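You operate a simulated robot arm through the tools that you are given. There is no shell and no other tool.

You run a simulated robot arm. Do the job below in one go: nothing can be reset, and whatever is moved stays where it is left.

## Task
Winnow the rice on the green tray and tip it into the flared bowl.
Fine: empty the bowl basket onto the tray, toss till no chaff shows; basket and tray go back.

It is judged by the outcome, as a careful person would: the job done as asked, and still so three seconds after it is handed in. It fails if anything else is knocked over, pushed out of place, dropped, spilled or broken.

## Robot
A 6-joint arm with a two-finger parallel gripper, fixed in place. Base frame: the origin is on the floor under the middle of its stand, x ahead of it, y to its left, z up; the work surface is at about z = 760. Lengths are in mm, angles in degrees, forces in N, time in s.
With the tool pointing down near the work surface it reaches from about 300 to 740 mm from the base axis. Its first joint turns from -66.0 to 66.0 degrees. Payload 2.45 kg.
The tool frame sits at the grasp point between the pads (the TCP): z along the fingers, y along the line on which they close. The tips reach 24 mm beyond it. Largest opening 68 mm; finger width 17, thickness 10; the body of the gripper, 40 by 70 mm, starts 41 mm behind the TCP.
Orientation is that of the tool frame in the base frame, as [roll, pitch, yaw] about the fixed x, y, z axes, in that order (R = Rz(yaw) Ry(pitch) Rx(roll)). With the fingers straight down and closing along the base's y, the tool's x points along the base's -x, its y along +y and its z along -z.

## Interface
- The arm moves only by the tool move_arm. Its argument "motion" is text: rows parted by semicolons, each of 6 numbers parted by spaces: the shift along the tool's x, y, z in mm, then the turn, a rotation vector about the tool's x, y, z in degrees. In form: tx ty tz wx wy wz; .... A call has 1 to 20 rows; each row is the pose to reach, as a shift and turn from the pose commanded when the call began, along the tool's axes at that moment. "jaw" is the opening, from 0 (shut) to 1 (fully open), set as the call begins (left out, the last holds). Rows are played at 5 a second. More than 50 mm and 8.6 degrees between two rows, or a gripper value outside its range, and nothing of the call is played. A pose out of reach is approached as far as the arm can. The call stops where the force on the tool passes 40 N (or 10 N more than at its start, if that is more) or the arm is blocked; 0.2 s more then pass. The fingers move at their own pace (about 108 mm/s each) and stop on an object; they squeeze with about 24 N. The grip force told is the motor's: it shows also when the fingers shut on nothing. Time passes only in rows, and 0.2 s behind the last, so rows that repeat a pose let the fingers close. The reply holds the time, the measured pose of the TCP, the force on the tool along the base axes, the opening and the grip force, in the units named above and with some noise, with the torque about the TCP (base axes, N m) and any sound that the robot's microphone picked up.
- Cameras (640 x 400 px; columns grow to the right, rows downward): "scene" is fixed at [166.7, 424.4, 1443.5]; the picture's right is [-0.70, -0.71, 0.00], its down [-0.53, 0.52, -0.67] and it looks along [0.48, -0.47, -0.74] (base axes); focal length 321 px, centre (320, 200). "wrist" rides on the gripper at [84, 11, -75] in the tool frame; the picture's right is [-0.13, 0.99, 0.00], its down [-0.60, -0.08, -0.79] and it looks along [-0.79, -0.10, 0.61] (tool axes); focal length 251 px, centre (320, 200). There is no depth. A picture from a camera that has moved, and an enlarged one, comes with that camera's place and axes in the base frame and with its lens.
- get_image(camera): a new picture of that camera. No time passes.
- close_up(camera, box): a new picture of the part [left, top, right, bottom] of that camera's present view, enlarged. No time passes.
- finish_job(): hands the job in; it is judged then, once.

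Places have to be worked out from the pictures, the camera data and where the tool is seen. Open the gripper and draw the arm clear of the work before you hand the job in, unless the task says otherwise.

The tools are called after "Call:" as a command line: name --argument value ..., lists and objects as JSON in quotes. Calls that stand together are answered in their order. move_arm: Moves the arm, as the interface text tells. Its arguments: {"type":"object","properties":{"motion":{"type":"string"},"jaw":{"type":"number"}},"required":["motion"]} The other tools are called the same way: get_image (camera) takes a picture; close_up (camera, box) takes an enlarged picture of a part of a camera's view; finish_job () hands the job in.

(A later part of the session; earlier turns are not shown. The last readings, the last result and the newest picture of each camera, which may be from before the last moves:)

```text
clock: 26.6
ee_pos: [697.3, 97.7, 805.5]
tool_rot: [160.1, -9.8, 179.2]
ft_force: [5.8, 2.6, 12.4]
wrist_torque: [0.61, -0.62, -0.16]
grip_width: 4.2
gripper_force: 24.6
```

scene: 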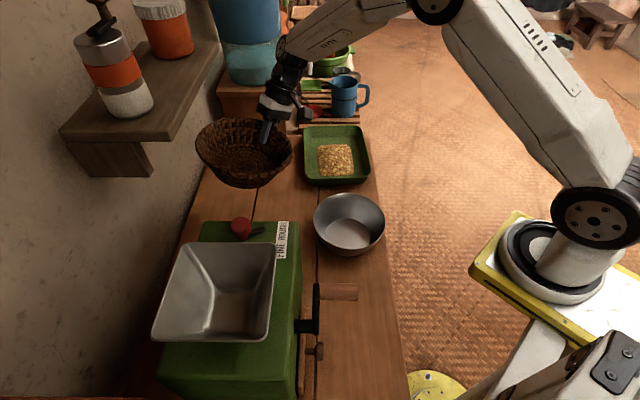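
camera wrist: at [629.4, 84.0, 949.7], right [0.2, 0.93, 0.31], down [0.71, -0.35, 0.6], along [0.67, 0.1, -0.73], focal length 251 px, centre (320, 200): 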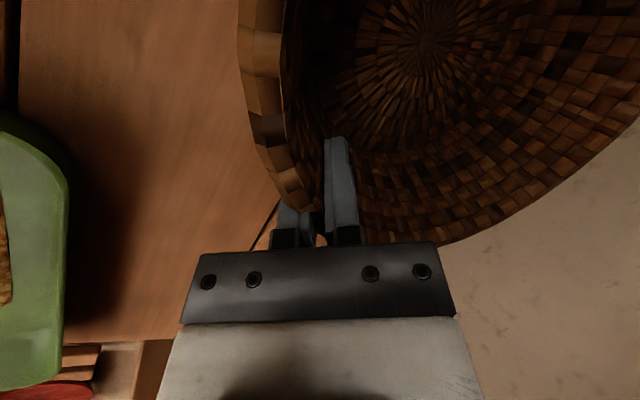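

Residual push is 12 N. I'll open the jaws to about 26 mm to release it, holding position.

Call:
move_arm --motion "0 0 0 0 0 0; 0 0 0 0 0 0; 0 0 0 0 0 0" --jaw 0.4

Call:
close_up --camera "scene" --box '[190, 110, 400, 260]'

Call:
get_image --camera "wrist"

```text
clock: 27.4
ee_pos: [695.1, 98.5, 806.0]
tool_rot: [160.0, -10.0, 179.2]
ft_force: [-0.2, 0.3, -0.1]
wrist_torque: [-0.01, 0.01, -0.04]
grip_width: 27.2
gripper_force: 0.0
```

```text
2.67 times, centred on (295, 185) of scene
camera zoom: at [166.7, 424.4, 1443.5], right [-0.7, -0.71, 0.0], down [-0.53, 0.52, -0.67], along [0.48, -0.47, -0.74], focal length 856 px, centre (387, 240)
```

zoom: 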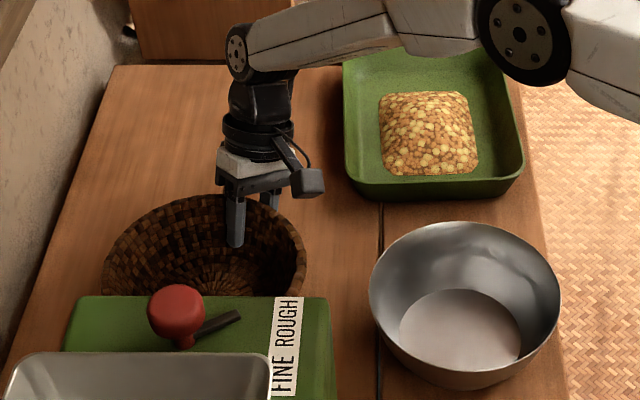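

```text
taken
camera wrist: at [626.8, 83.1, 893.1], right [0.2, 0.93, 0.31], down [0.71, -0.35, 0.6], along [0.67, 0.1, -0.73], focal length 251 px, centre (320, 200)
```

wrist: 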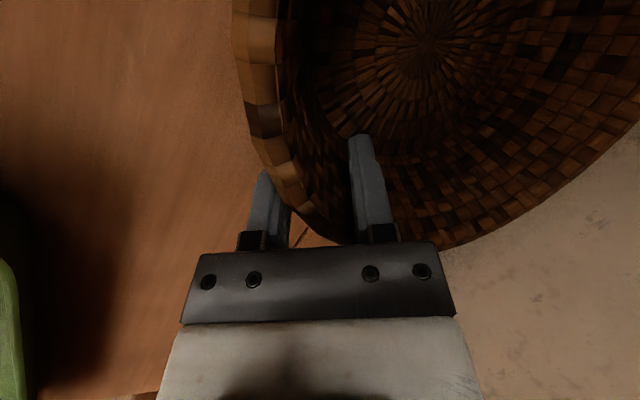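

Released: rim outline now reads left 102, right 306, top 194 versus the original 100, 305, 195, essentially its original place. I'll withdraw straight back along the tool axis.

Call:
move_arm --motion "0 0 -15 0 0 0; 0 0 -30 0 0 0; 0 0 -50 0 0 0; 0 0 -75 0 0 0; 0 0 -110 0 0 0; 0 0 -145 0 0 0; 0 0 -145 0 0 0"

Call:
get_image --camera "scene"

Call:
get_image --camera "wrist"

Call:
close_up --camera "scene" --box '[190, 110, 400, 260]'

```text
clock: 29.0
ee_pos: [722.4, 46.7, 942.9]
tool_rot: [160.0, -9.9, 179.2]
ft_force: [0.9, 0.5, -0.5]
wrist_torque: [0.01, -0.01, 0.0]
grip_width: 27.2
gripper_force: 0.0
```

```text
taken
```

scene: 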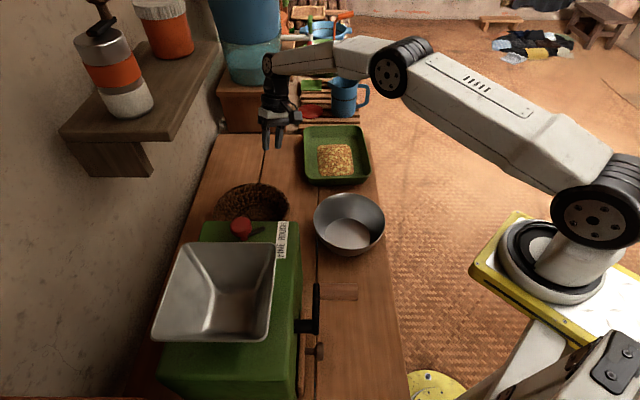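

```text
taken
camera wrist: at [652.7, 32.3, 1029.8], right [0.2, 0.93, 0.31], down [0.71, -0.35, 0.6], along [0.67, 0.1, -0.73], focal length 251 px, centre (320, 200)
```

wrist: 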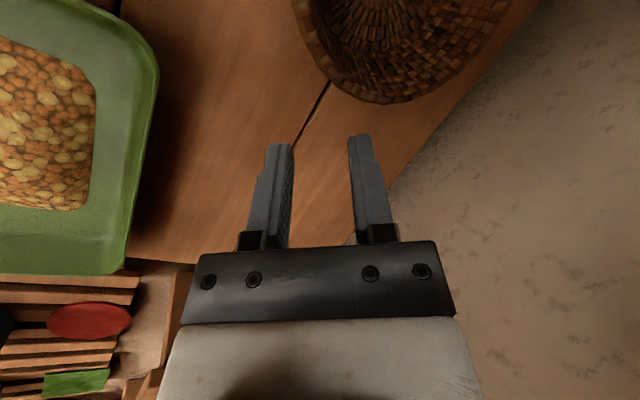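

```text
2.67 times, centred on (295, 185) of scene
camera zoom: at [166.7, 424.4, 1443.5], right [-0.7, -0.71, 0.0], down [-0.53, 0.52, -0.67], along [0.48, -0.47, -0.74], focal length 856 px, centre (387, 240)
```

zoom: 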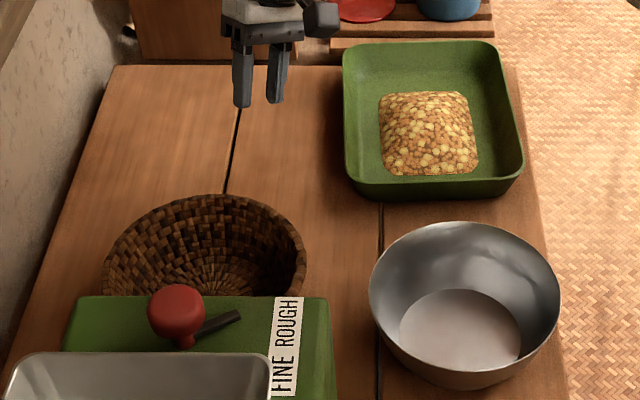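

The basket is settled and clear. Next the tray: I estimate its centre at (709,-176), 259×200 mm, turned ‑42.5°, rim z≈793. I'll hover over the middle of its front long side (~(641,-249)), tool turned so the fingers straddle that wall, and look along it.

Call:
move_arm --motion "8.2 -31.3 -5.2 -0.37 -2.31 3.59; 16.5 -62.6 -10.4 -0.74 -4.62 7.18; 24.7 -93.9 -15.5 -1.11 -6.93 10.77; 32.9 -125.2 -20.7 -1.48 -9.24 14.36; 41.2 -156.6 -25.9 -1.85 -11.55 17.95; 49.4 -187.9 -31.1 -2.22 -13.86 21.54; 57.6 -219.2 -36.3 -2.59 -16.17 25.13; 65.8 -250.5 -41.4 -2.96 -18.48 28.72; 74.1 -281.8 -46.6 -3.33 -20.79 32.31; 82.3 -313.1 -51.8 -3.7 -23.1 35.9; 82.3 -313.1 -51.8 -3.7 -23.1 35.9" --jaw 0.5

Call:
get_image --camera "wrist"

Call:
get_image --camera "scene"

```text
clock: 31.4
ee_pos: [625.7, -263.0, 896.5]
tool_rot: [159.9, 0.0, 137.4]
ft_force: [-1.2, 0.3, 0.5]
wrist_torque: [-0.01, 0.01, -0.02]
grip_width: 34.0
gripper_force: 0.0
```

```text
taken
camera wrist: at [553.4, -218.6, 970.6], right [0.73, 0.6, 0.34], down [0.21, -0.66, 0.72], along [0.66, -0.45, -0.61], focal length 251 px, centre (320, 200)
```

wrist: 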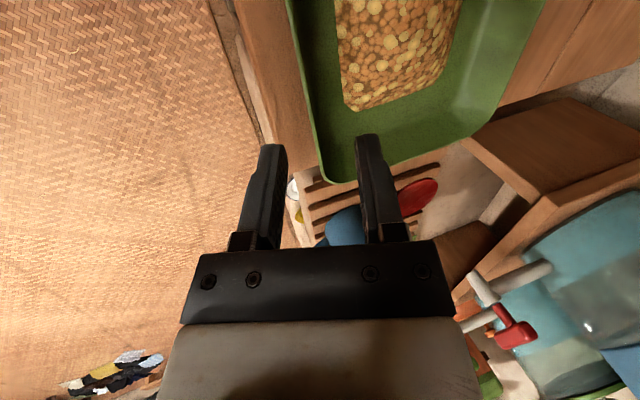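

```text
taken
```

scene: 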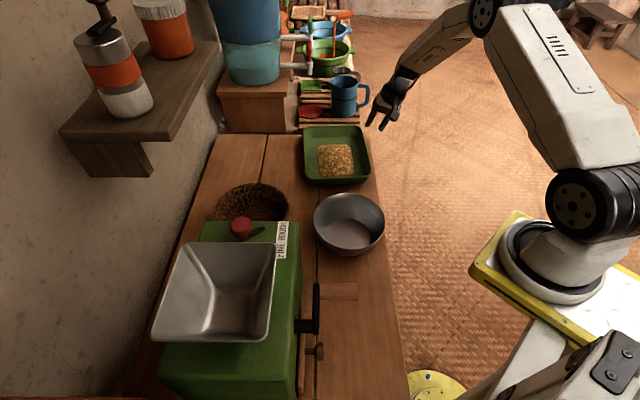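

The rim line matches my estimate (passes through (641,-249)). I'll enlarge the wall area to judge its slope before approaching.

Call:
close_up --camera "wrist" --box '[240, 0, 440, 200]'

Call:
close_up --camera "scene" --box '[295, 115, 395, 190]'

```text
2.00 times, centred on (340, 100) of wrist
camera zoom: at [553.4, -218.6, 970.6], right [0.73, 0.6, 0.34], down [0.21, -0.66, 0.72], along [0.66, -0.45, -0.61], focal length 503 px, centre (280, 400)
```

zoom: 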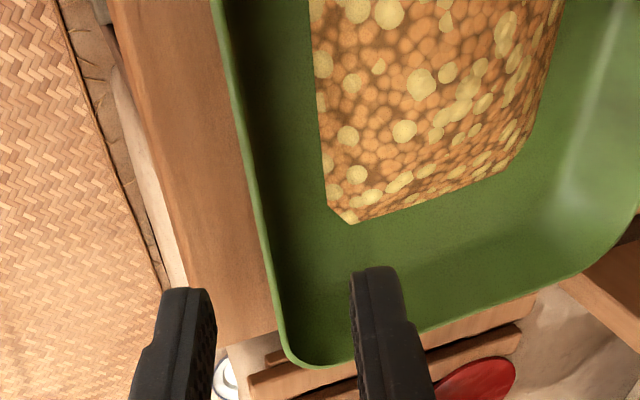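

```text
5.33 times, centred on (345, 152) of scene
camera zoom: at [166.7, 424.4, 1443.5], right [-0.7, -0.71, 0.0], down [-0.53, 0.52, -0.67], along [0.48, -0.47, -0.74], focal length 1713 px, centre (187, 453)
```

zoom: 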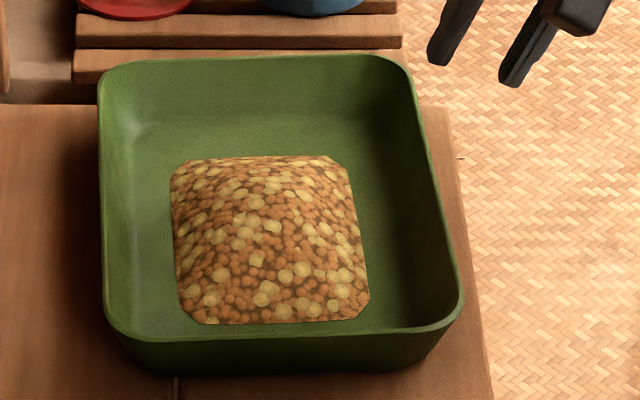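

The wall is steep (about 8° flare), rim at z≈790. I'll reduce the tool tilt to 8° and come to 50 mm above the grasp point at (643.5,-248.3).

Call:
move_arm --motion "-1.6 -2.1 29 6 0 0; -3.2 -4.3 58.5 12 0 0; -3.2 -4.3 58.5 12 0 0" --jaw 0.42

Call:
get_image --camera "wrist"

Call:
close_up --camera "scene" --box '[295, 100, 415, 190]'

```text
clock: 32.2
ee_pos: [639.5, -255.4, 842.5]
tool_rot: [172.0, 0.0, 137.3]
ft_force: [-0.1, 0.4, -0.1]
wrist_torque: [-0.01, -0.01, 0.0]
grip_width: 28.7
gripper_force: 0.2
```

```text
taken
camera wrist: at [578.2, -197.9, 917.5], right [0.76, 0.64, 0.14], down [0.32, -0.55, 0.77], along [0.57, -0.54, -0.62], focal length 251 px, centre (320, 200)
```

wrist: 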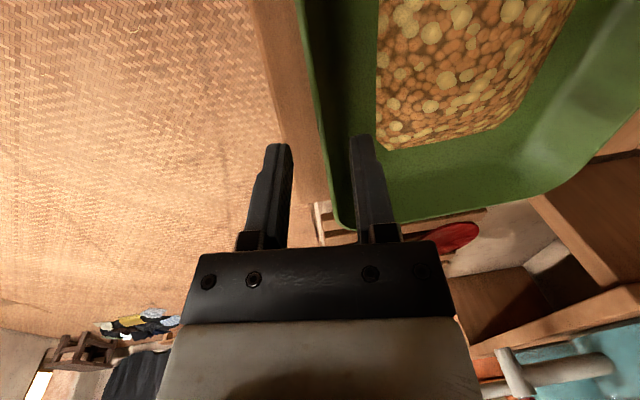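

```text
4.44 times, centred on (355, 145) of scene
camera zoom: at [166.7, 424.4, 1443.5], right [-0.7, -0.71, 0.0], down [-0.53, 0.52, -0.67], along [0.48, -0.47, -0.74], focal length 1428 px, centre (164, 444)
```

zoom: 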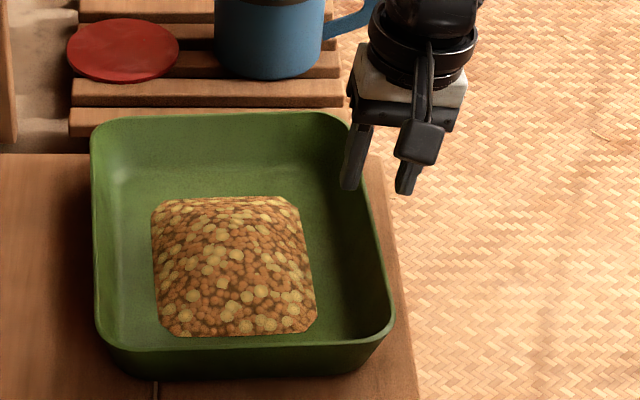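

The rim line lies centred between the fingers' path. I'll descend 46 mm along the tool, then check.

Call:
move_arm --motion "0 0 15 0 0 0; 0 0 30 0 0 0; 0 0.5 46 0 0 0; 0 0.5 46 0 0 0"

Call:
get_image --camera "wrist"

Call:
close_up --camera "scene" --box '[295, 100, 415, 190]'

```text
clock: 33.2
ee_pos: [640.4, -249.1, 794.3]
tool_rot: [171.9, -0.1, 137.5]
ft_force: [-0.2, 0.3, -0.2]
wrist_torque: [0.03, -0.01, 0.03]
grip_width: 28.7
gripper_force: 0.1
```

```text
taken
camera wrist: at [581.0, -190.8, 870.0], right [0.76, 0.64, 0.14], down [0.32, -0.55, 0.77], along [0.57, -0.54, -0.62], focal length 251 px, centre (320, 200)
```

wrist: 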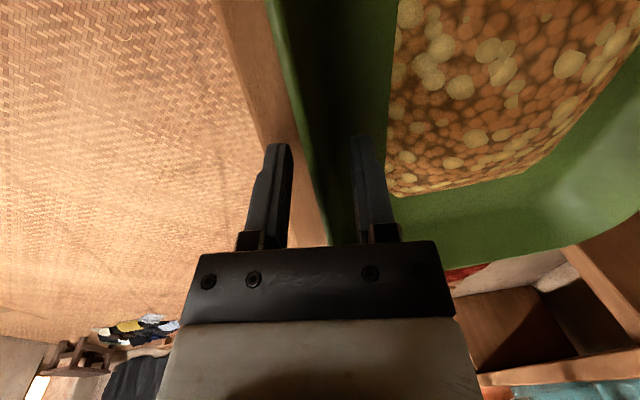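

```text
4.44 times, centred on (355, 145) of scene
camera zoom: at [166.7, 424.4, 1443.5], right [-0.7, -0.71, 0.0], down [-0.53, 0.52, -0.67], along [0.48, -0.47, -0.74], focal length 1428 px, centre (164, 444)
```

zoom: 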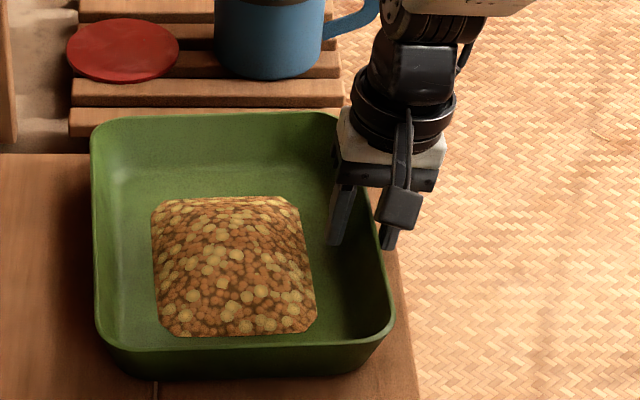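

The wall is centred between the fingers. I'll go down 4 mm more and close the gripper.

Call:
move_arm --motion "0 0 4 0 0 0; 0 0 4 0 0 0"

Call:
move_arm --motion "0 0 0 0 0 0; 0 0 0 0 0 0; 0 0 0 0 0 0; 0 0 0 0 0 0" --jaw 0

Call:
get_image --camera "wrist"

Call:
close_up --camera "scene" --box '[295, 100, 415, 190]'

```text
clock: 33.8
ee_pos: [642.3, -248.7, 790.0]
tool_rot: [171.9, 0.0, 137.3]
ft_force: [1.3, -0.1, -0.3]
wrist_torque: [0.02, 0.02, -0.04]
grip_width: 28.7
gripper_force: 0.1
```

```text
clock: 34.8
ee_pos: [642.2, -247.5, 791.1]
tool_rot: [171.9, 0.0, 137.4]
ft_force: [0.7, 2.7, 5.0]
wrist_torque: [0.71, -0.66, 0.29]
grip_width: 7.8
gripper_force: 24.3
```

```text
taken
camera wrist: at [581.8, -190.1, 866.8], right [0.76, 0.64, 0.14], down [0.32, -0.55, 0.77], along [0.57, -0.54, -0.62], focal length 251 px, centre (320, 200)
```

wrist: 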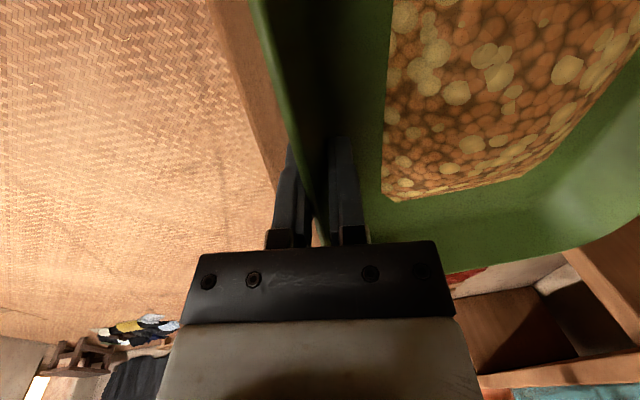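

```text
4.44 times, centred on (355, 145) of scene
camera zoom: at [166.6, 424.5, 1443.5], right [-0.7, -0.71, 0.0], down [-0.53, 0.52, -0.67], along [0.48, -0.47, -0.74], focal length 1428 px, centre (164, 444)
```

zoom: 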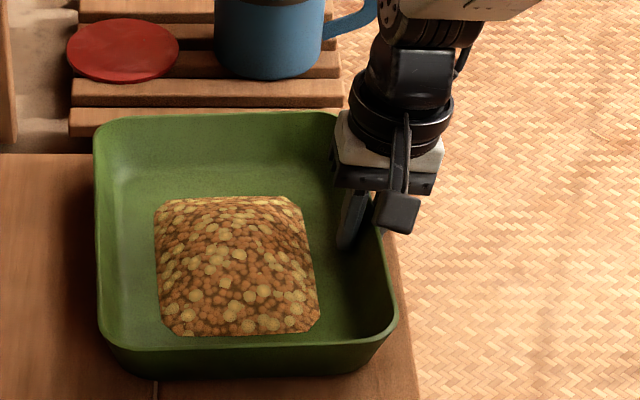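

The tray wall is gripped (shifted only ~2.7 mm). I'll lift 20 mm gently and check whether the tray stays level.

Call:
move_arm --motion "0 0.7 -5 0 0 0; 0 1.4 -10 0 0 0; 0 2.1 -15 0 0 0; 0 2.8 -20 0 0 0; 0 2.8 -20 0 0 0"

Call:
get_image --camera "wrist"

Call:
close_up --camera "scene" --box '[295, 100, 415, 190]'

```text
clock: 36.0
ee_pos: [642.4, -247.9, 810.9]
tool_rot: [171.9, 0.0, 137.4]
ft_force: [0.8, -0.3, 1.8]
wrist_torque: [0.26, -0.59, 0.19]
grip_width: 3.9
gripper_force: 24.1
```

```text
taken
camera wrist: at [581.2, -191.4, 886.6], right [0.76, 0.64, 0.14], down [0.32, -0.55, 0.77], along [0.57, -0.54, -0.62], focal length 251 px, centre (320, 200)
```

wrist: 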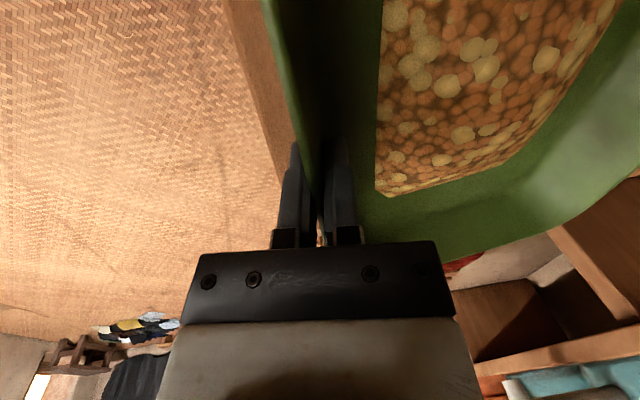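

```text
4.44 times, centred on (355, 145) of scene
camera zoom: at [166.6, 424.5, 1443.5], right [-0.7, -0.71, 0.0], down [-0.53, 0.52, -0.67], along [0.48, -0.47, -0.74], focal length 1428 px, centre (164, 444)
```

zoom: 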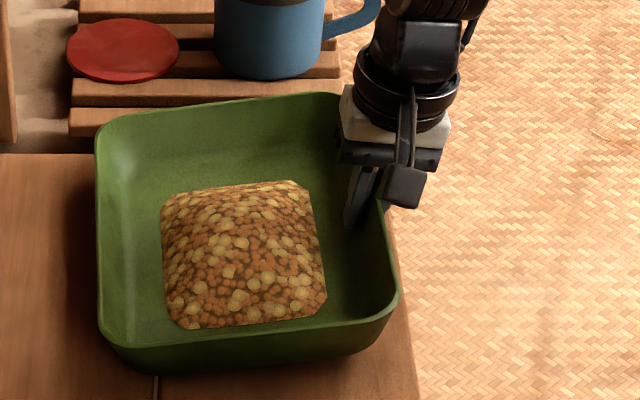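

The gripped side rose while the back edge still rests on the table – the wall has now settled flat in the pads (3.9 mm). I'll lift a further 20 mm slowly to see if the whole tray comes up.

Call:
move_arm --motion "0 0.7 -5 0 0 0; 0 1.4 -10 0 0 0; 0 2.1 -15 0 0 0; 0 2.8 -20 0 0 0; 0 2.8 -20 0 0 0"

Call:
close_up --camera "scene" --box '[295, 100, 415, 190]'

Call:
get_image --camera "wrist"

```text
clock: 37.2
ee_pos: [642.6, -248.5, 831.8]
tool_rot: [172.0, -0.1, 137.4]
ft_force: [-0.8, 0.8, -1.3]
wrist_torque: [-0.16, 0.06, -0.04]
grip_width: 3.6
gripper_force: 23.6
```

```text
4.44 times, centred on (355, 145) of scene
camera zoom: at [166.7, 424.4, 1443.5], right [-0.7, -0.71, 0.0], down [-0.53, 0.52, -0.67], along [0.48, -0.47, -0.74], focal length 1428 px, centre (164, 444)
```

zoom: 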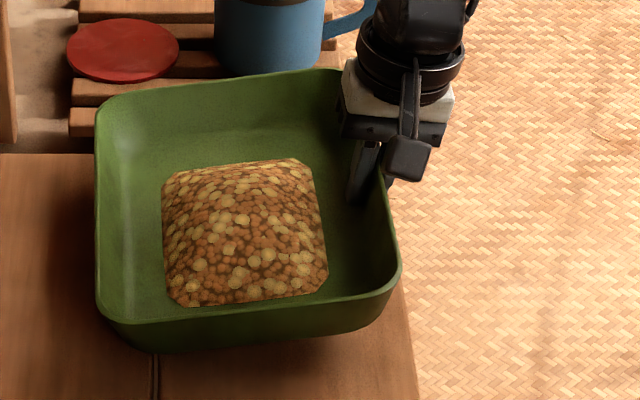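

```text
taken
camera wrist: at [581.9, -191.7, 906.8], right [0.76, 0.64, 0.14], down [0.32, -0.55, 0.77], along [0.57, -0.54, -0.62], focal length 251 px, centre (320, 200)
```

wrist: 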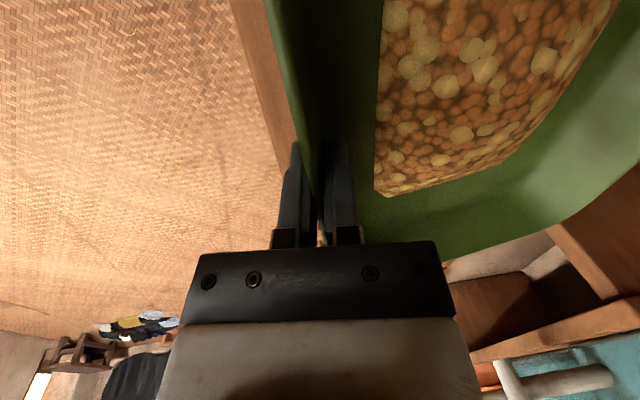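

The tray is fully airborne now, firmly held and light (~1.3 N), sagging slightly at the far side. I'll lift another 90 mm and level it by ~6°.

Call:
move_arm --motion "0 2.8 -20 -2 0 0; 0 5.6 -40 -4 0 0; 0 8.4 -60 -6 0 0; 0 10.5 -75 -6 0 0; 0 12.6 -90 -6 0 0; 0 12.6 -90 -6 0 0"

Call:
close_up --camera "scene" --box '[285, 80, 425, 180]'

Call:
get_image --camera "wrist"

```text
clock: 38.6
ee_pos: [644.3, -249.8, 924.0]
tool_rot: [166.0, -0.1, 137.4]
ft_force: [0.0, -0.3, -3.2]
wrist_torque: [-0.14, 0.08, -0.02]
grip_width: 3.6
gripper_force: 23.8
```

```text
4.00 times, centred on (355, 130) of scene
camera zoom: at [166.7, 424.4, 1443.5], right [-0.7, -0.71, 0.0], down [-0.53, 0.52, -0.67], along [0.48, -0.47, -0.74], focal length 1285 px, centre (180, 480)
```

zoom: 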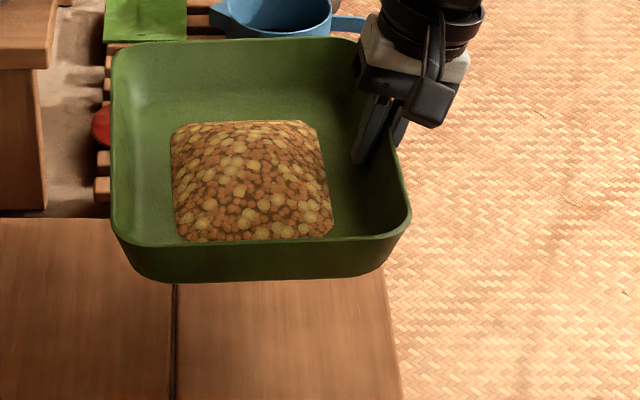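

```text
taken
camera wrist: at [577.3, -197.3, 997.9], right [0.75, 0.62, 0.24], down [0.26, -0.61, 0.75], along [0.61, -0.5, -0.62], focal length 251 px, centre (320, 200)
```

wrist: 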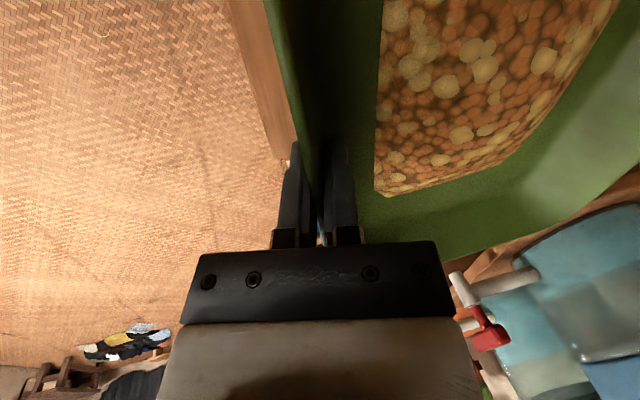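

The tray looks level about 100 mm above its place, with all the rice and chaff. I'll start with a few moderate tosses (30 mm up and down) and check the grip and the chaff.

Call:
move_arm --motion "0 7.3 -29.1 0 0 0; 0 0 0 0 0 0; 0 7.3 -29.1 0 0 0; 0 0 0 0 0 0; 0 7.3 -29.1 0 0 0; 0 0 0 0 0 0; 0 0 0 0 0 0"

Call:
close_up --camera "scene" --box '[285, 80, 425, 180]'

Call:
get_image --camera "wrist"

```text
clock: 40.2
ee_pos: [642.3, -250.1, 922.6]
tool_rot: [165.9, 0.0, 137.3]
ft_force: [-0.7, -0.6, -1.7]
wrist_torque: [-0.12, 0.08, 0.02]
grip_width: 3.8
gripper_force: 24.3
```

```text
4.00 times, centred on (355, 130) of scene
camera zoom: at [166.7, 424.4, 1443.5], right [-0.7, -0.71, 0.0], down [-0.53, 0.52, -0.67], along [0.48, -0.47, -0.74], focal length 1285 px, centre (180, 480)
```

zoom: 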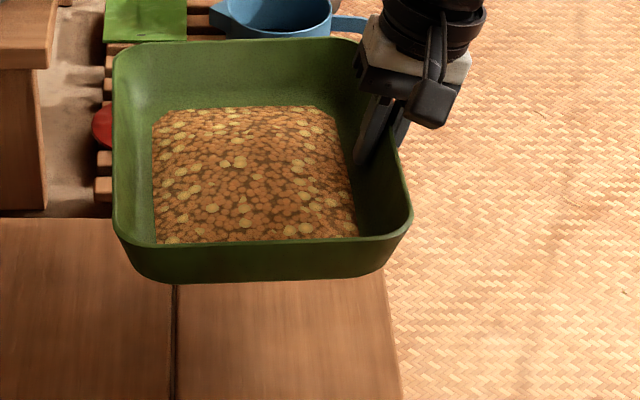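

```text
taken
camera wrist: at [576.3, -198.0, 997.4], right [0.75, 0.62, 0.24], down [0.26, -0.61, 0.75], along [0.61, -0.5, -0.62], focal length 251 px, centre (320, 200)
```

wrist: 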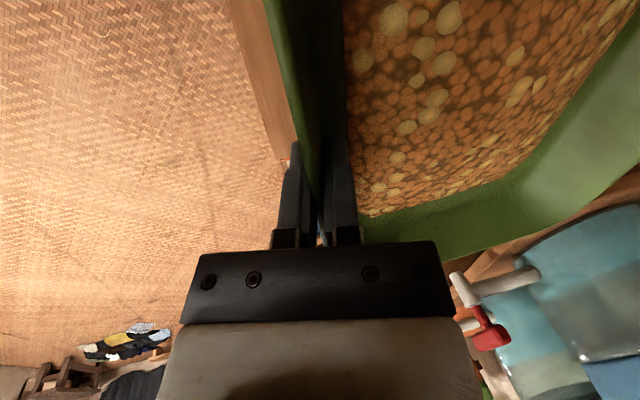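

Tossing works: the heap has spread and the chaff is visibly reduced, grip unchanged. I'll keep on with the same moderate tosses.

Call:
move_arm --motion "0 7.3 -29.1 0 0 0; 0 0 0 0 0 0; 0 7.3 -29.1 0 0 0; 0 0 0 0 0 0; 0 7.3 -29.1 0 0 0; 0 0 0 0 0 0; 0 7.3 -29.1 0 0 0; 0 0 0 0 0 0; 0 0 0 0 0 0"

Call:
close_up --camera "scene" --box '[285, 80, 425, 180]'

Call:
get_image --camera "wrist"

```text
clock: 42.2
ee_pos: [641.7, -251.7, 924.7]
tool_rot: [165.8, 0.0, 137.4]
ft_force: [-0.2, 0.8, -3.0]
wrist_torque: [-0.1, 0.13, -0.03]
grip_width: 3.7
gripper_force: 24.5
```

```text
4.00 times, centred on (355, 130) of scene
camera zoom: at [166.7, 424.4, 1443.5], right [-0.7, -0.71, 0.0], down [-0.53, 0.52, -0.67], along [0.48, -0.47, -0.74], focal length 1285 px, centre (180, 480)
```

zoom: 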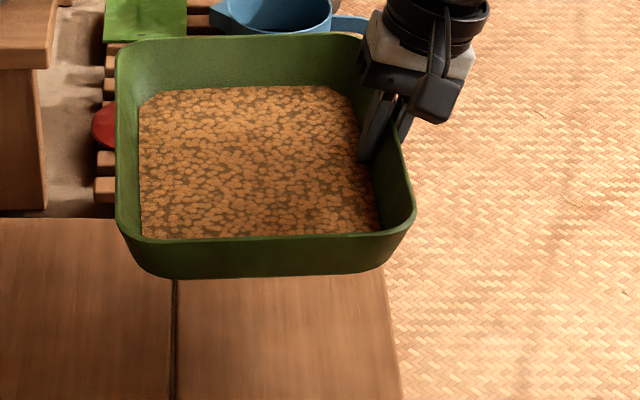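

```text
taken
camera wrist: at [575.8, -200.4, 1000.1], right [0.75, 0.62, 0.24], down [0.26, -0.61, 0.75], along [0.61, -0.5, -0.62], focal length 251 px, centre (320, 200)
```

wrist: 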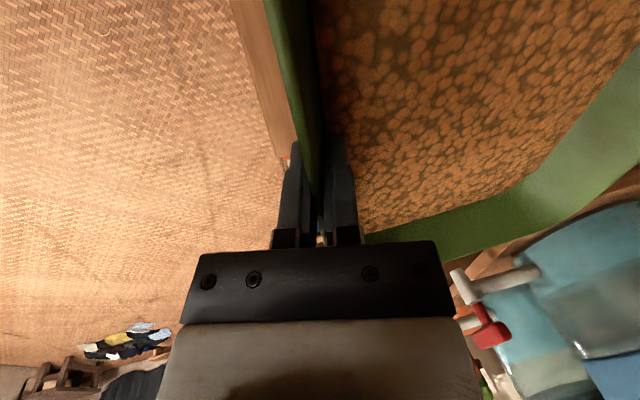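

No yellow chaff is obvious any more. I'll enlarge both views to verify carefully.

Call:
close_up --camera "scene" --box '[310, 95, 385, 145]'

Call:
close_up --camera "wrist" --box '[300, 0, 640, 240]'

```text
8.00 times, centred on (348, 120) of scene
camera zoom: at [166.7, 424.4, 1443.5], right [-0.7, -0.71, 0.0], down [-0.53, 0.52, -0.67], along [0.48, -0.47, -0.74], focal length 2570 px, centre (100, 840)
```

zoom: 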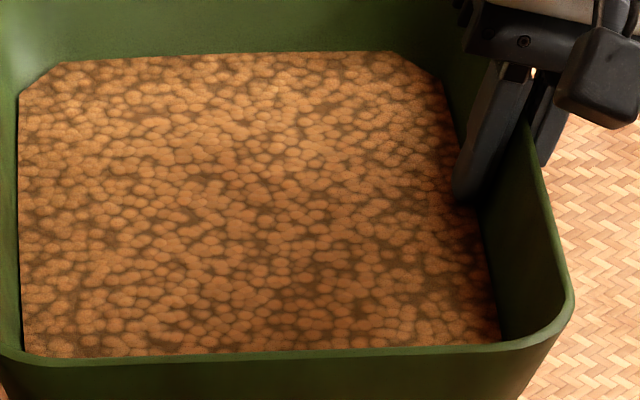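

```text
1.67 times, centred on (470, 120) of wrist
camera zoom: at [575.8, -200.4, 1000.1], right [0.75, 0.62, 0.24], down [0.26, -0.61, 0.75], along [0.61, -0.5, -0.62], focal length 419 px, centre (70, 333)
```

zoom: 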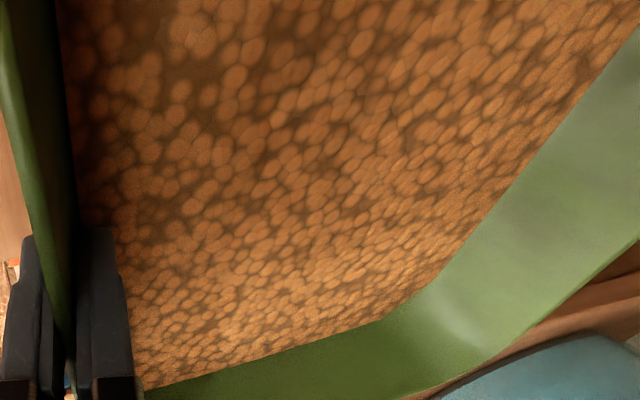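

Every grain showing is orange; no chaff remains in either view. Now I'll carry the tray level and gently so its inner front corner comes over the steel bowl (centre ≈ (470,28), rim z≈825), turning it ~12° on the way.

Call:
move_arm --motion "8 -4 -1 0 0.2 -0.7; 22 -11 -2.8 0 0.45 -1.8; 40 -20 -5 0 0.8 -3.3; 60 -30 -7.5 0 1.2 -5; 80 -40 -10 0 1.65 -6.7; 100 -50.3 -12.5 0 2.1 -8.3; 118 -59.4 -14.8 0 2.4 -9.8; 133 -67 -16.7 0 2.75 -11.1; 142 -71.4 -17.8 0 2.9 -11.8; 145.1 -73 -18.2 0 3 -12.1; 145.1 -73 -18.2 0 3 -12.1"

Call:
get_image --camera "scene"

Call:
get_image --camera "wrist"

Call:
close_up --camera "scene" --box '[280, 100, 460, 260]'

```text
clock: 44.6
ee_pos: [483.3, -205.4, 924.1]
tool_rot: [165.9, -0.1, 149.9]
ft_force: [0.5, 0.1, -2.3]
wrist_torque: [-0.14, 0.05, 0.05]
grip_width: 3.8
gripper_force: 24.0
```

```text
taken
```

scene: 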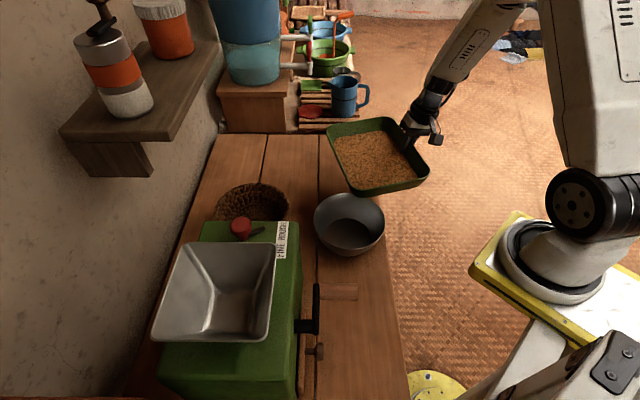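

```text
taken
camera wrist: at [407.5, -169.5, 999.5], right [0.59, 0.77, 0.24], down [0.39, -0.54, 0.75], along [0.7, -0.35, -0.62], focal length 251 px, centre (320, 200)
```

wrist: 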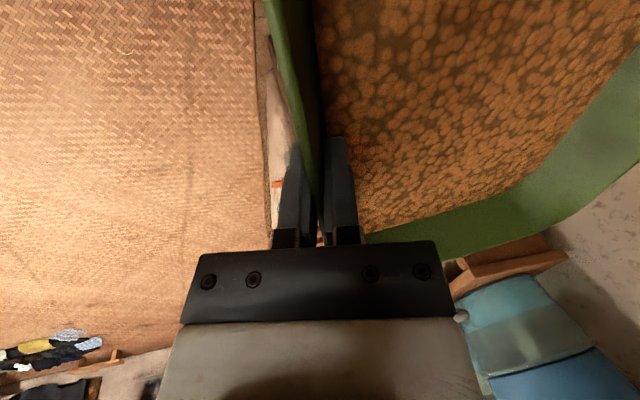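

```text
2.50 times, centred on (370, 180) of scene
camera zoom: at [166.7, 424.4, 1443.5], right [-0.7, -0.71, 0.0], down [-0.53, 0.52, -0.67], along [0.48, -0.47, -0.74], focal length 803 px, centre (195, 250)
```

zoom: 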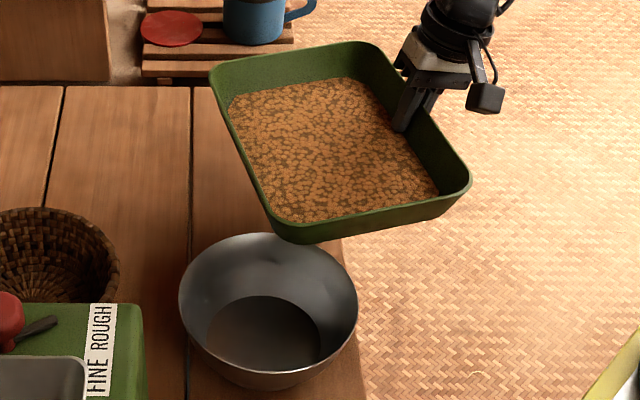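

The tray's corner is over the bowl centre (I compute ≈(472,20), z≈918) with the bowl clear beneath. I'll now tilt that corner down gradually to 40°, moving the TCP so the corner stays above the bowl and descends ~45 mm.

Call:
move_arm --motion "0.2 3.4 -11.2 3.8 -1.3 -0.3; 0.8 7.7 -22.1 7.5 -2.6 -0.7; 1.7 13.1 -32.5 11.3 -4 -1; 3.1 19.3 -42.6 15 -5.3 -1.3; 4.8 26.5 -51.9 18.8 -6.6 -1.6; 6.8 34.5 -60.8 22.6 -7.9 -2; 9.2 43.5 -68.9 26.3 -9.2 -2.3; 12 53.2 -76.3 30.1 -10.6 -2.6; 15.1 63.6 -82.9 33.8 -11.9 -3; 18.5 74.7 -88.6 37.6 -13.2 -3.3; 18.5 74.7 -88.6 37.6 -13.2 -3.3"

Call:
close_up --camera "scene" --box '[280, 100, 460, 260]'

Call:
get_image --camera "wrist"

```text
clock: 47.0
ee_pos: [494.5, -153.0, 1029.0]
tool_rot: [-155.7, 12.8, 154.3]
ft_force: [-0.5, -0.1, -1.2]
wrist_torque: [-0.11, 0.05, -0.01]
grip_width: 3.9
gripper_force: 23.8
```

```text
2.50 times, centred on (370, 180) of scene
camera zoom: at [166.7, 424.4, 1443.5], right [-0.7, -0.71, 0.0], down [-0.53, 0.52, -0.67], along [0.48, -0.47, -0.74], focal length 803 px, centre (195, 250)
```

zoom: 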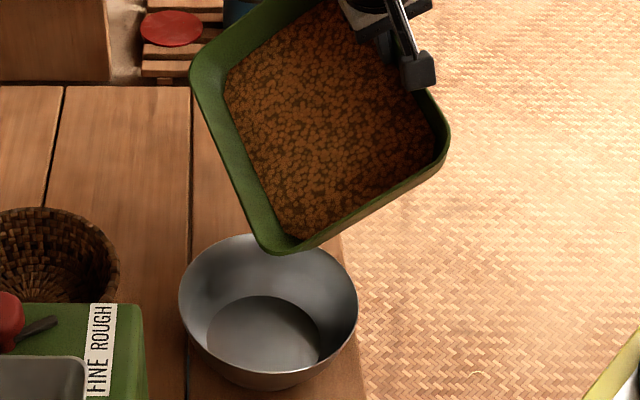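

```text
taken
camera wrist: at [426.7, -74.9, 1072.0], right [0.59, 0.72, -0.37], down [0.49, 0.05, 0.87], along [0.64, -0.69, -0.33], focal length 251 px, centre (320, 200)
```

wrist: 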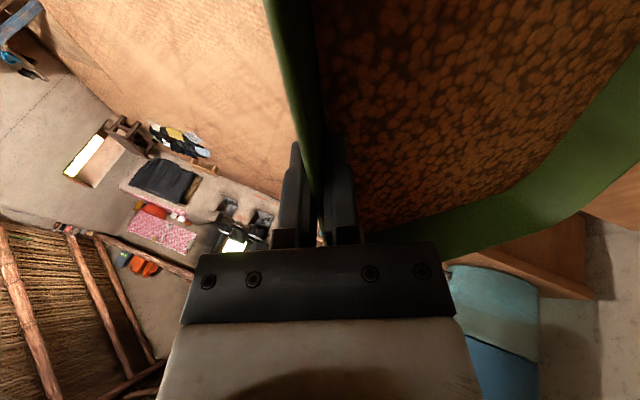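

At 40° the rice still holds; the corner is lowest and about 20 mm short of the bowl's centre. I'll tilt on to 56° while nudging it (-8,+18) to be centred over the bowl.

Call:
move_arm --motion "3.9 7 -17.6 3.8 -1.3 -0.3; 8.2 15 -35 7.5 -2.6 -0.7; 12.7 24 -51.8 11.3 -4 -1; 17.7 33.9 -68.2 15 -5.3 -1.3; 17.7 33.9 -68.2 15 -5.3 -1.3; 17.7 33.9 -68.2 15 -5.3 -1.3"

Call:
close_up --camera "scene" --box '[280, 100, 460, 260]'

Call:
get_image --camera "wrist"

```text
clock: 48.4
ee_pos: [494.9, -86.2, 1070.5]
tool_rot: [-139.8, 16.5, 158.3]
ft_force: [-0.1, 0.2, -1.1]
wrist_torque: [-0.05, 0.08, 0.0]
grip_width: 3.8
gripper_force: 24.0
```

```text
2.50 times, centred on (370, 180) of scene
camera zoom: at [166.7, 424.4, 1443.5], right [-0.7, -0.71, 0.0], down [-0.53, 0.52, -0.67], along [0.48, -0.47, -0.74], focal length 803 px, centre (195, 250)
```

zoom: 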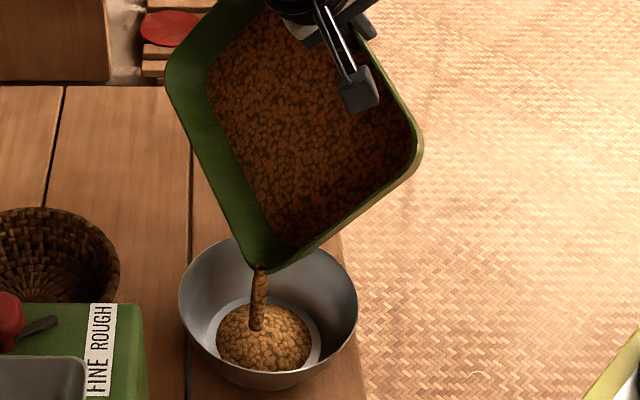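

```text
taken
camera wrist: at [429.0, 1.0, 1094.2], right [0.56, 0.59, -0.58], down [0.53, 0.28, 0.8], along [0.63, -0.76, -0.16], focal length 251 px, centre (320, 200)
```

wrist: 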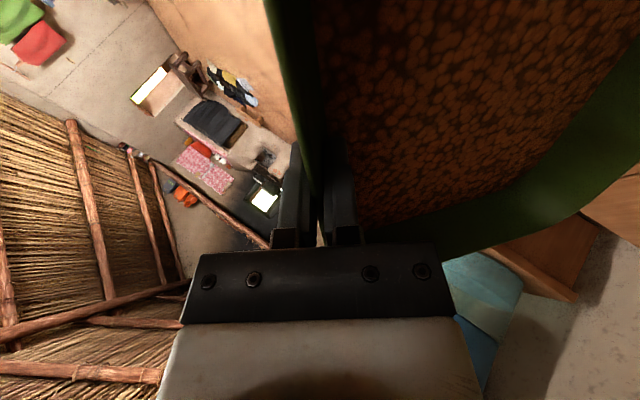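

Rice is streaming from the corner straight into the bowl. I'll keep tilting slowly to 72°, holding the corner over the bowl.

Call:
move_arm --motion "0.2 4.4 -15.6 3.8 -1.3 -0.3; 0.2 4.4 -15.6 3.8 -1.3 -0.3; 0.8 9.8 -30.8 7.5 -2.6 -0.7; 0.8 9.8 -30.8 7.5 -2.6 -0.7; 1.7 16.3 -45.6 11.3 -4 -1; 1.7 16.3 -45.6 11.3 -4 -1; 3 23.6 -60 15 -5.3 -1.3; 3 23.6 -60 15 -5.3 -1.3; 3 23.6 -60 15 -5.3 -1.3"

Call:
close_up --camera "scene" --box '[280, 100, 460, 260]'

Call:
get_image --camera "scene"

```text
clock: 50.4
ee_pos: [507.9, -29.2, 1097.2]
tool_rot: [-123.2, 18.9, 163.4]
ft_force: [0.3, -0.6, -2.0]
wrist_torque: [-0.01, 0.02, -0.05]
grip_width: 3.5
gripper_force: 23.9
```

```text
2.50 times, centred on (370, 180) of scene
camera zoom: at [166.7, 424.4, 1443.5], right [-0.7, -0.71, 0.0], down [-0.53, 0.52, -0.67], along [0.48, -0.47, -0.74], focal length 803 px, centre (195, 250)
```

zoom: 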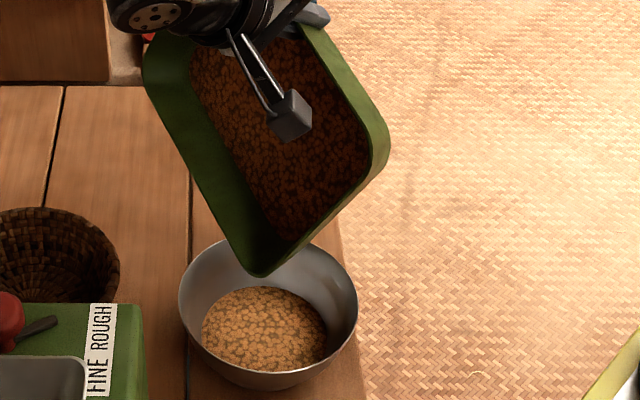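

```text
taken
```

scene: 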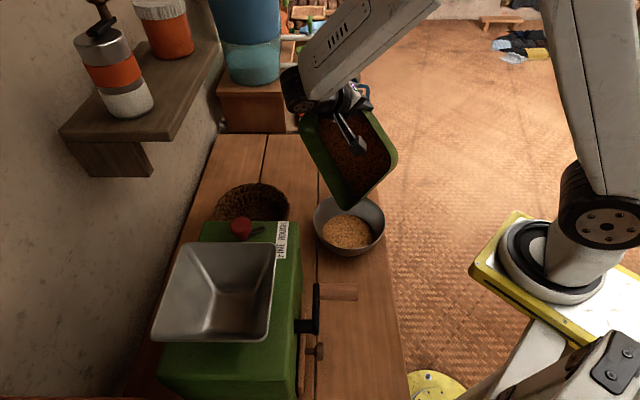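

The flow goes cleanly into the bowl and about half is still in the tray. I'll repeat the same slow tilt to 88°.

Call:
move_arm --motion "0.2 4.4 -15.6 3.8 -1.3 -0.3; 0.2 4.4 -15.6 3.8 -1.3 -0.3; 0.8 9.8 -30.8 7.5 -2.6 -0.7; 0.8 9.8 -30.8 7.5 -2.6 -0.7; 1.7 16.3 -45.6 11.3 -4 -1; 1.7 16.3 -45.6 11.3 -4 -1; 3 23.6 -60 15 -5.3 -1.3; 3 23.6 -60 15 -5.3 -1.3; 3 23.6 -60 15 -5.3 -1.3"

Call:
close_up --camera "scene" --box '[270, 60, 450, 260]'

Call:
get_image --camera "scene"

Call:
get_image --camera "wrist"

```text
clock: 52.4
ee_pos: [515.2, 31.8, 1112.2]
tool_rot: [-106.3, 20.0, 169.1]
ft_force: [-0.1, 0.2, -1.7]
wrist_torque: [0.09, 0.03, -0.02]
grip_width: 3.9
gripper_force: 24.2
```

```text
2.00 times, centred on (360, 160) of scene
camera zoom: at [166.7, 424.4, 1443.5], right [-0.7, -0.71, 0.0], down [-0.53, 0.52, -0.67], along [0.48, -0.47, -0.74], focal length 642 px, centre (240, 280)
```

zoom: 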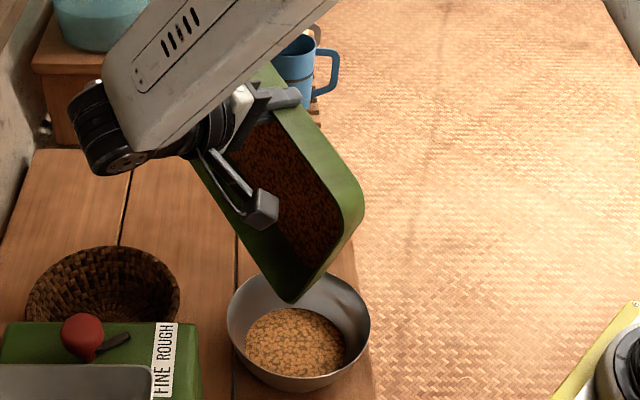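

```text
taken
```

scene: 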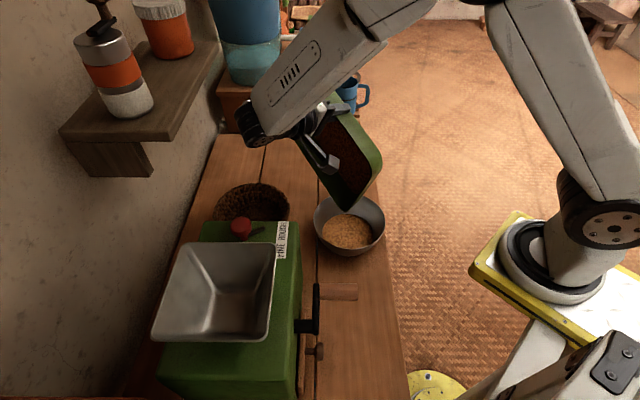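

```text
taken
camera wrist: at [449.7, 121.2, 1092.3], right [0.49, 0.19, -0.85], down [0.6, 0.64, 0.49], along [0.63, -0.75, 0.2], focal length 251 px, centre (320, 200)
```

wrist: 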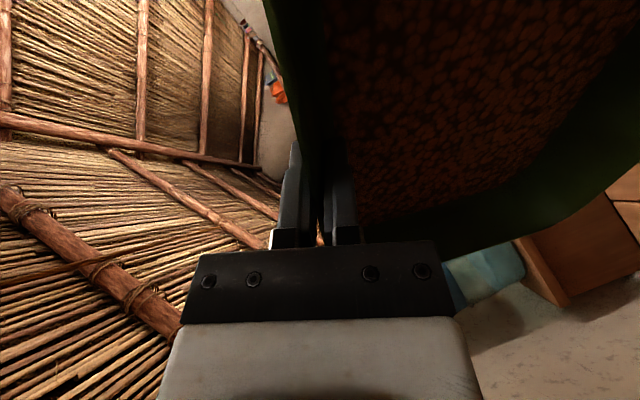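

Most has flowed but a layer still clings in the tray. I'll tilt on to 96° and then 104° with a bit of extra height, keeping the wrist clear of the mill.

Call:
move_arm --motion "-0.7 0.8 -11.2 3.8 -1.3 -0.3; -1.4 1.5 -22.5 7.5 -2.6 -0.7; -1.4 1.5 -22.5 7.5 -2.6 -0.7; -1.4 1.5 -22.5 7.5 -2.6 -0.7; -1.8 3.2 -33.5 11.3 -4 -1; -2.2 4.8 -44.4 15 -5.3 -1.3; -2.2 4.8 -44.4 15 -5.3 -1.3; -2.2 4.8 -44.4 15 -5.3 -1.3; -2.2 4.8 -44.4 15 -5.3 -1.3"

Call:
close_up --camera "scene" --box '[270, 60, 450, 260]'

Call:
get_image --camera "scene"

Call:
get_image --camera "wrist"

```text
clock: 54.4
ee_pos: [524.3, 75.5, 1119.2]
tool_rot: [-89.3, 19.5, 174.8]
ft_force: [0.4, 0.4, -1.9]
wrist_torque: [0.11, 0.03, 0.01]
grip_width: 3.7
gripper_force: 23.8
```

```text
2.00 times, centred on (360, 160) of scene
camera zoom: at [166.7, 424.4, 1443.5], right [-0.7, -0.71, 0.0], down [-0.53, 0.52, -0.67], along [0.48, -0.47, -0.74], focal length 642 px, centre (240, 280)
```

zoom: 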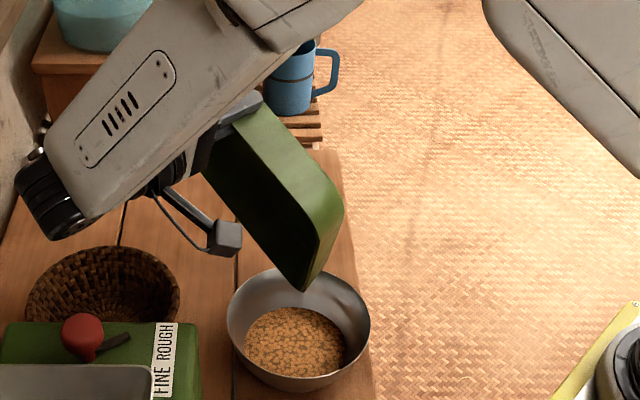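

```text
taken
```

scene: 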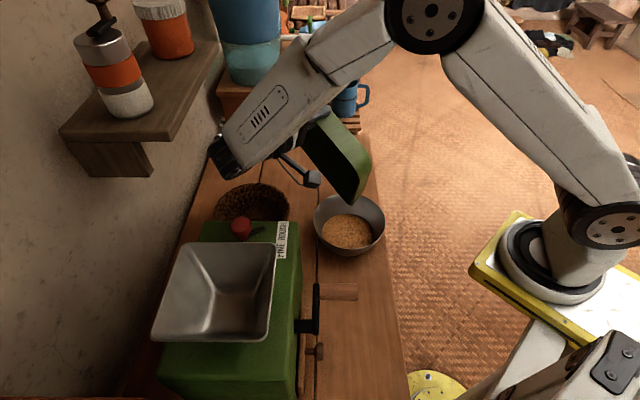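

```text
taken
camera wrist: at [456.6, 157.1, 1079.5], right [0.45, -0.05, -0.89], down [0.62, 0.74, 0.27], along [0.65, -0.67, 0.36], focal length 251 px, centre (320, 200)
```

wrist: 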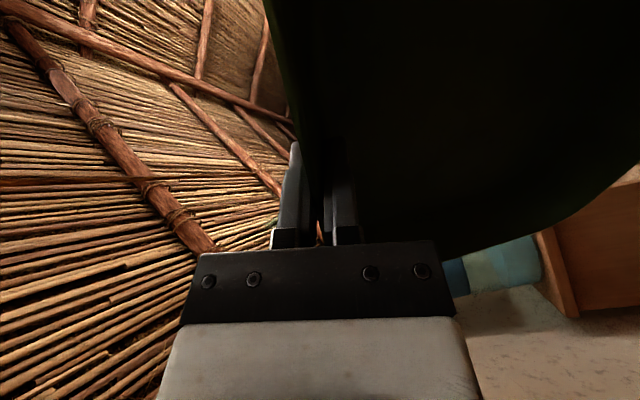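

The tray interior appears empty now. I'll enlarge both to be sure before returning.

Call:
close_up --camera "wrist" --box '[300, 0, 640, 240]'

Call:
close_up --camera "scene" --box '[300, 90, 400, 260]'

```text
1.67 times, centred on (470, 120) of wrist
camera zoom: at [456.6, 157.1, 1079.5], right [0.45, -0.05, -0.89], down [0.62, 0.74, 0.27], along [0.65, -0.67, 0.36], focal length 419 px, centre (70, 333)
```

zoom: 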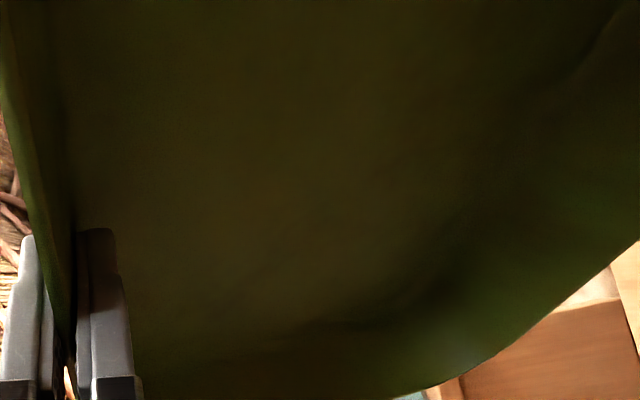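

```text
2.35 times, centred on (350, 175) of scene
camera zoom: at [166.7, 424.4, 1443.5], right [-0.7, -0.71, 0.0], down [-0.53, 0.52, -0.67], along [0.48, -0.47, -0.74], focal length 756 px, centre (249, 259)
```

zoom: 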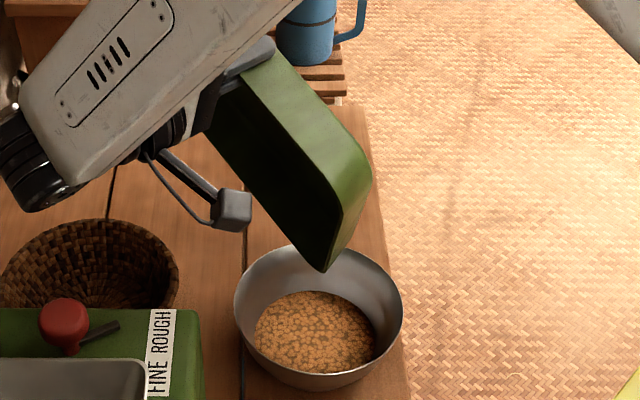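

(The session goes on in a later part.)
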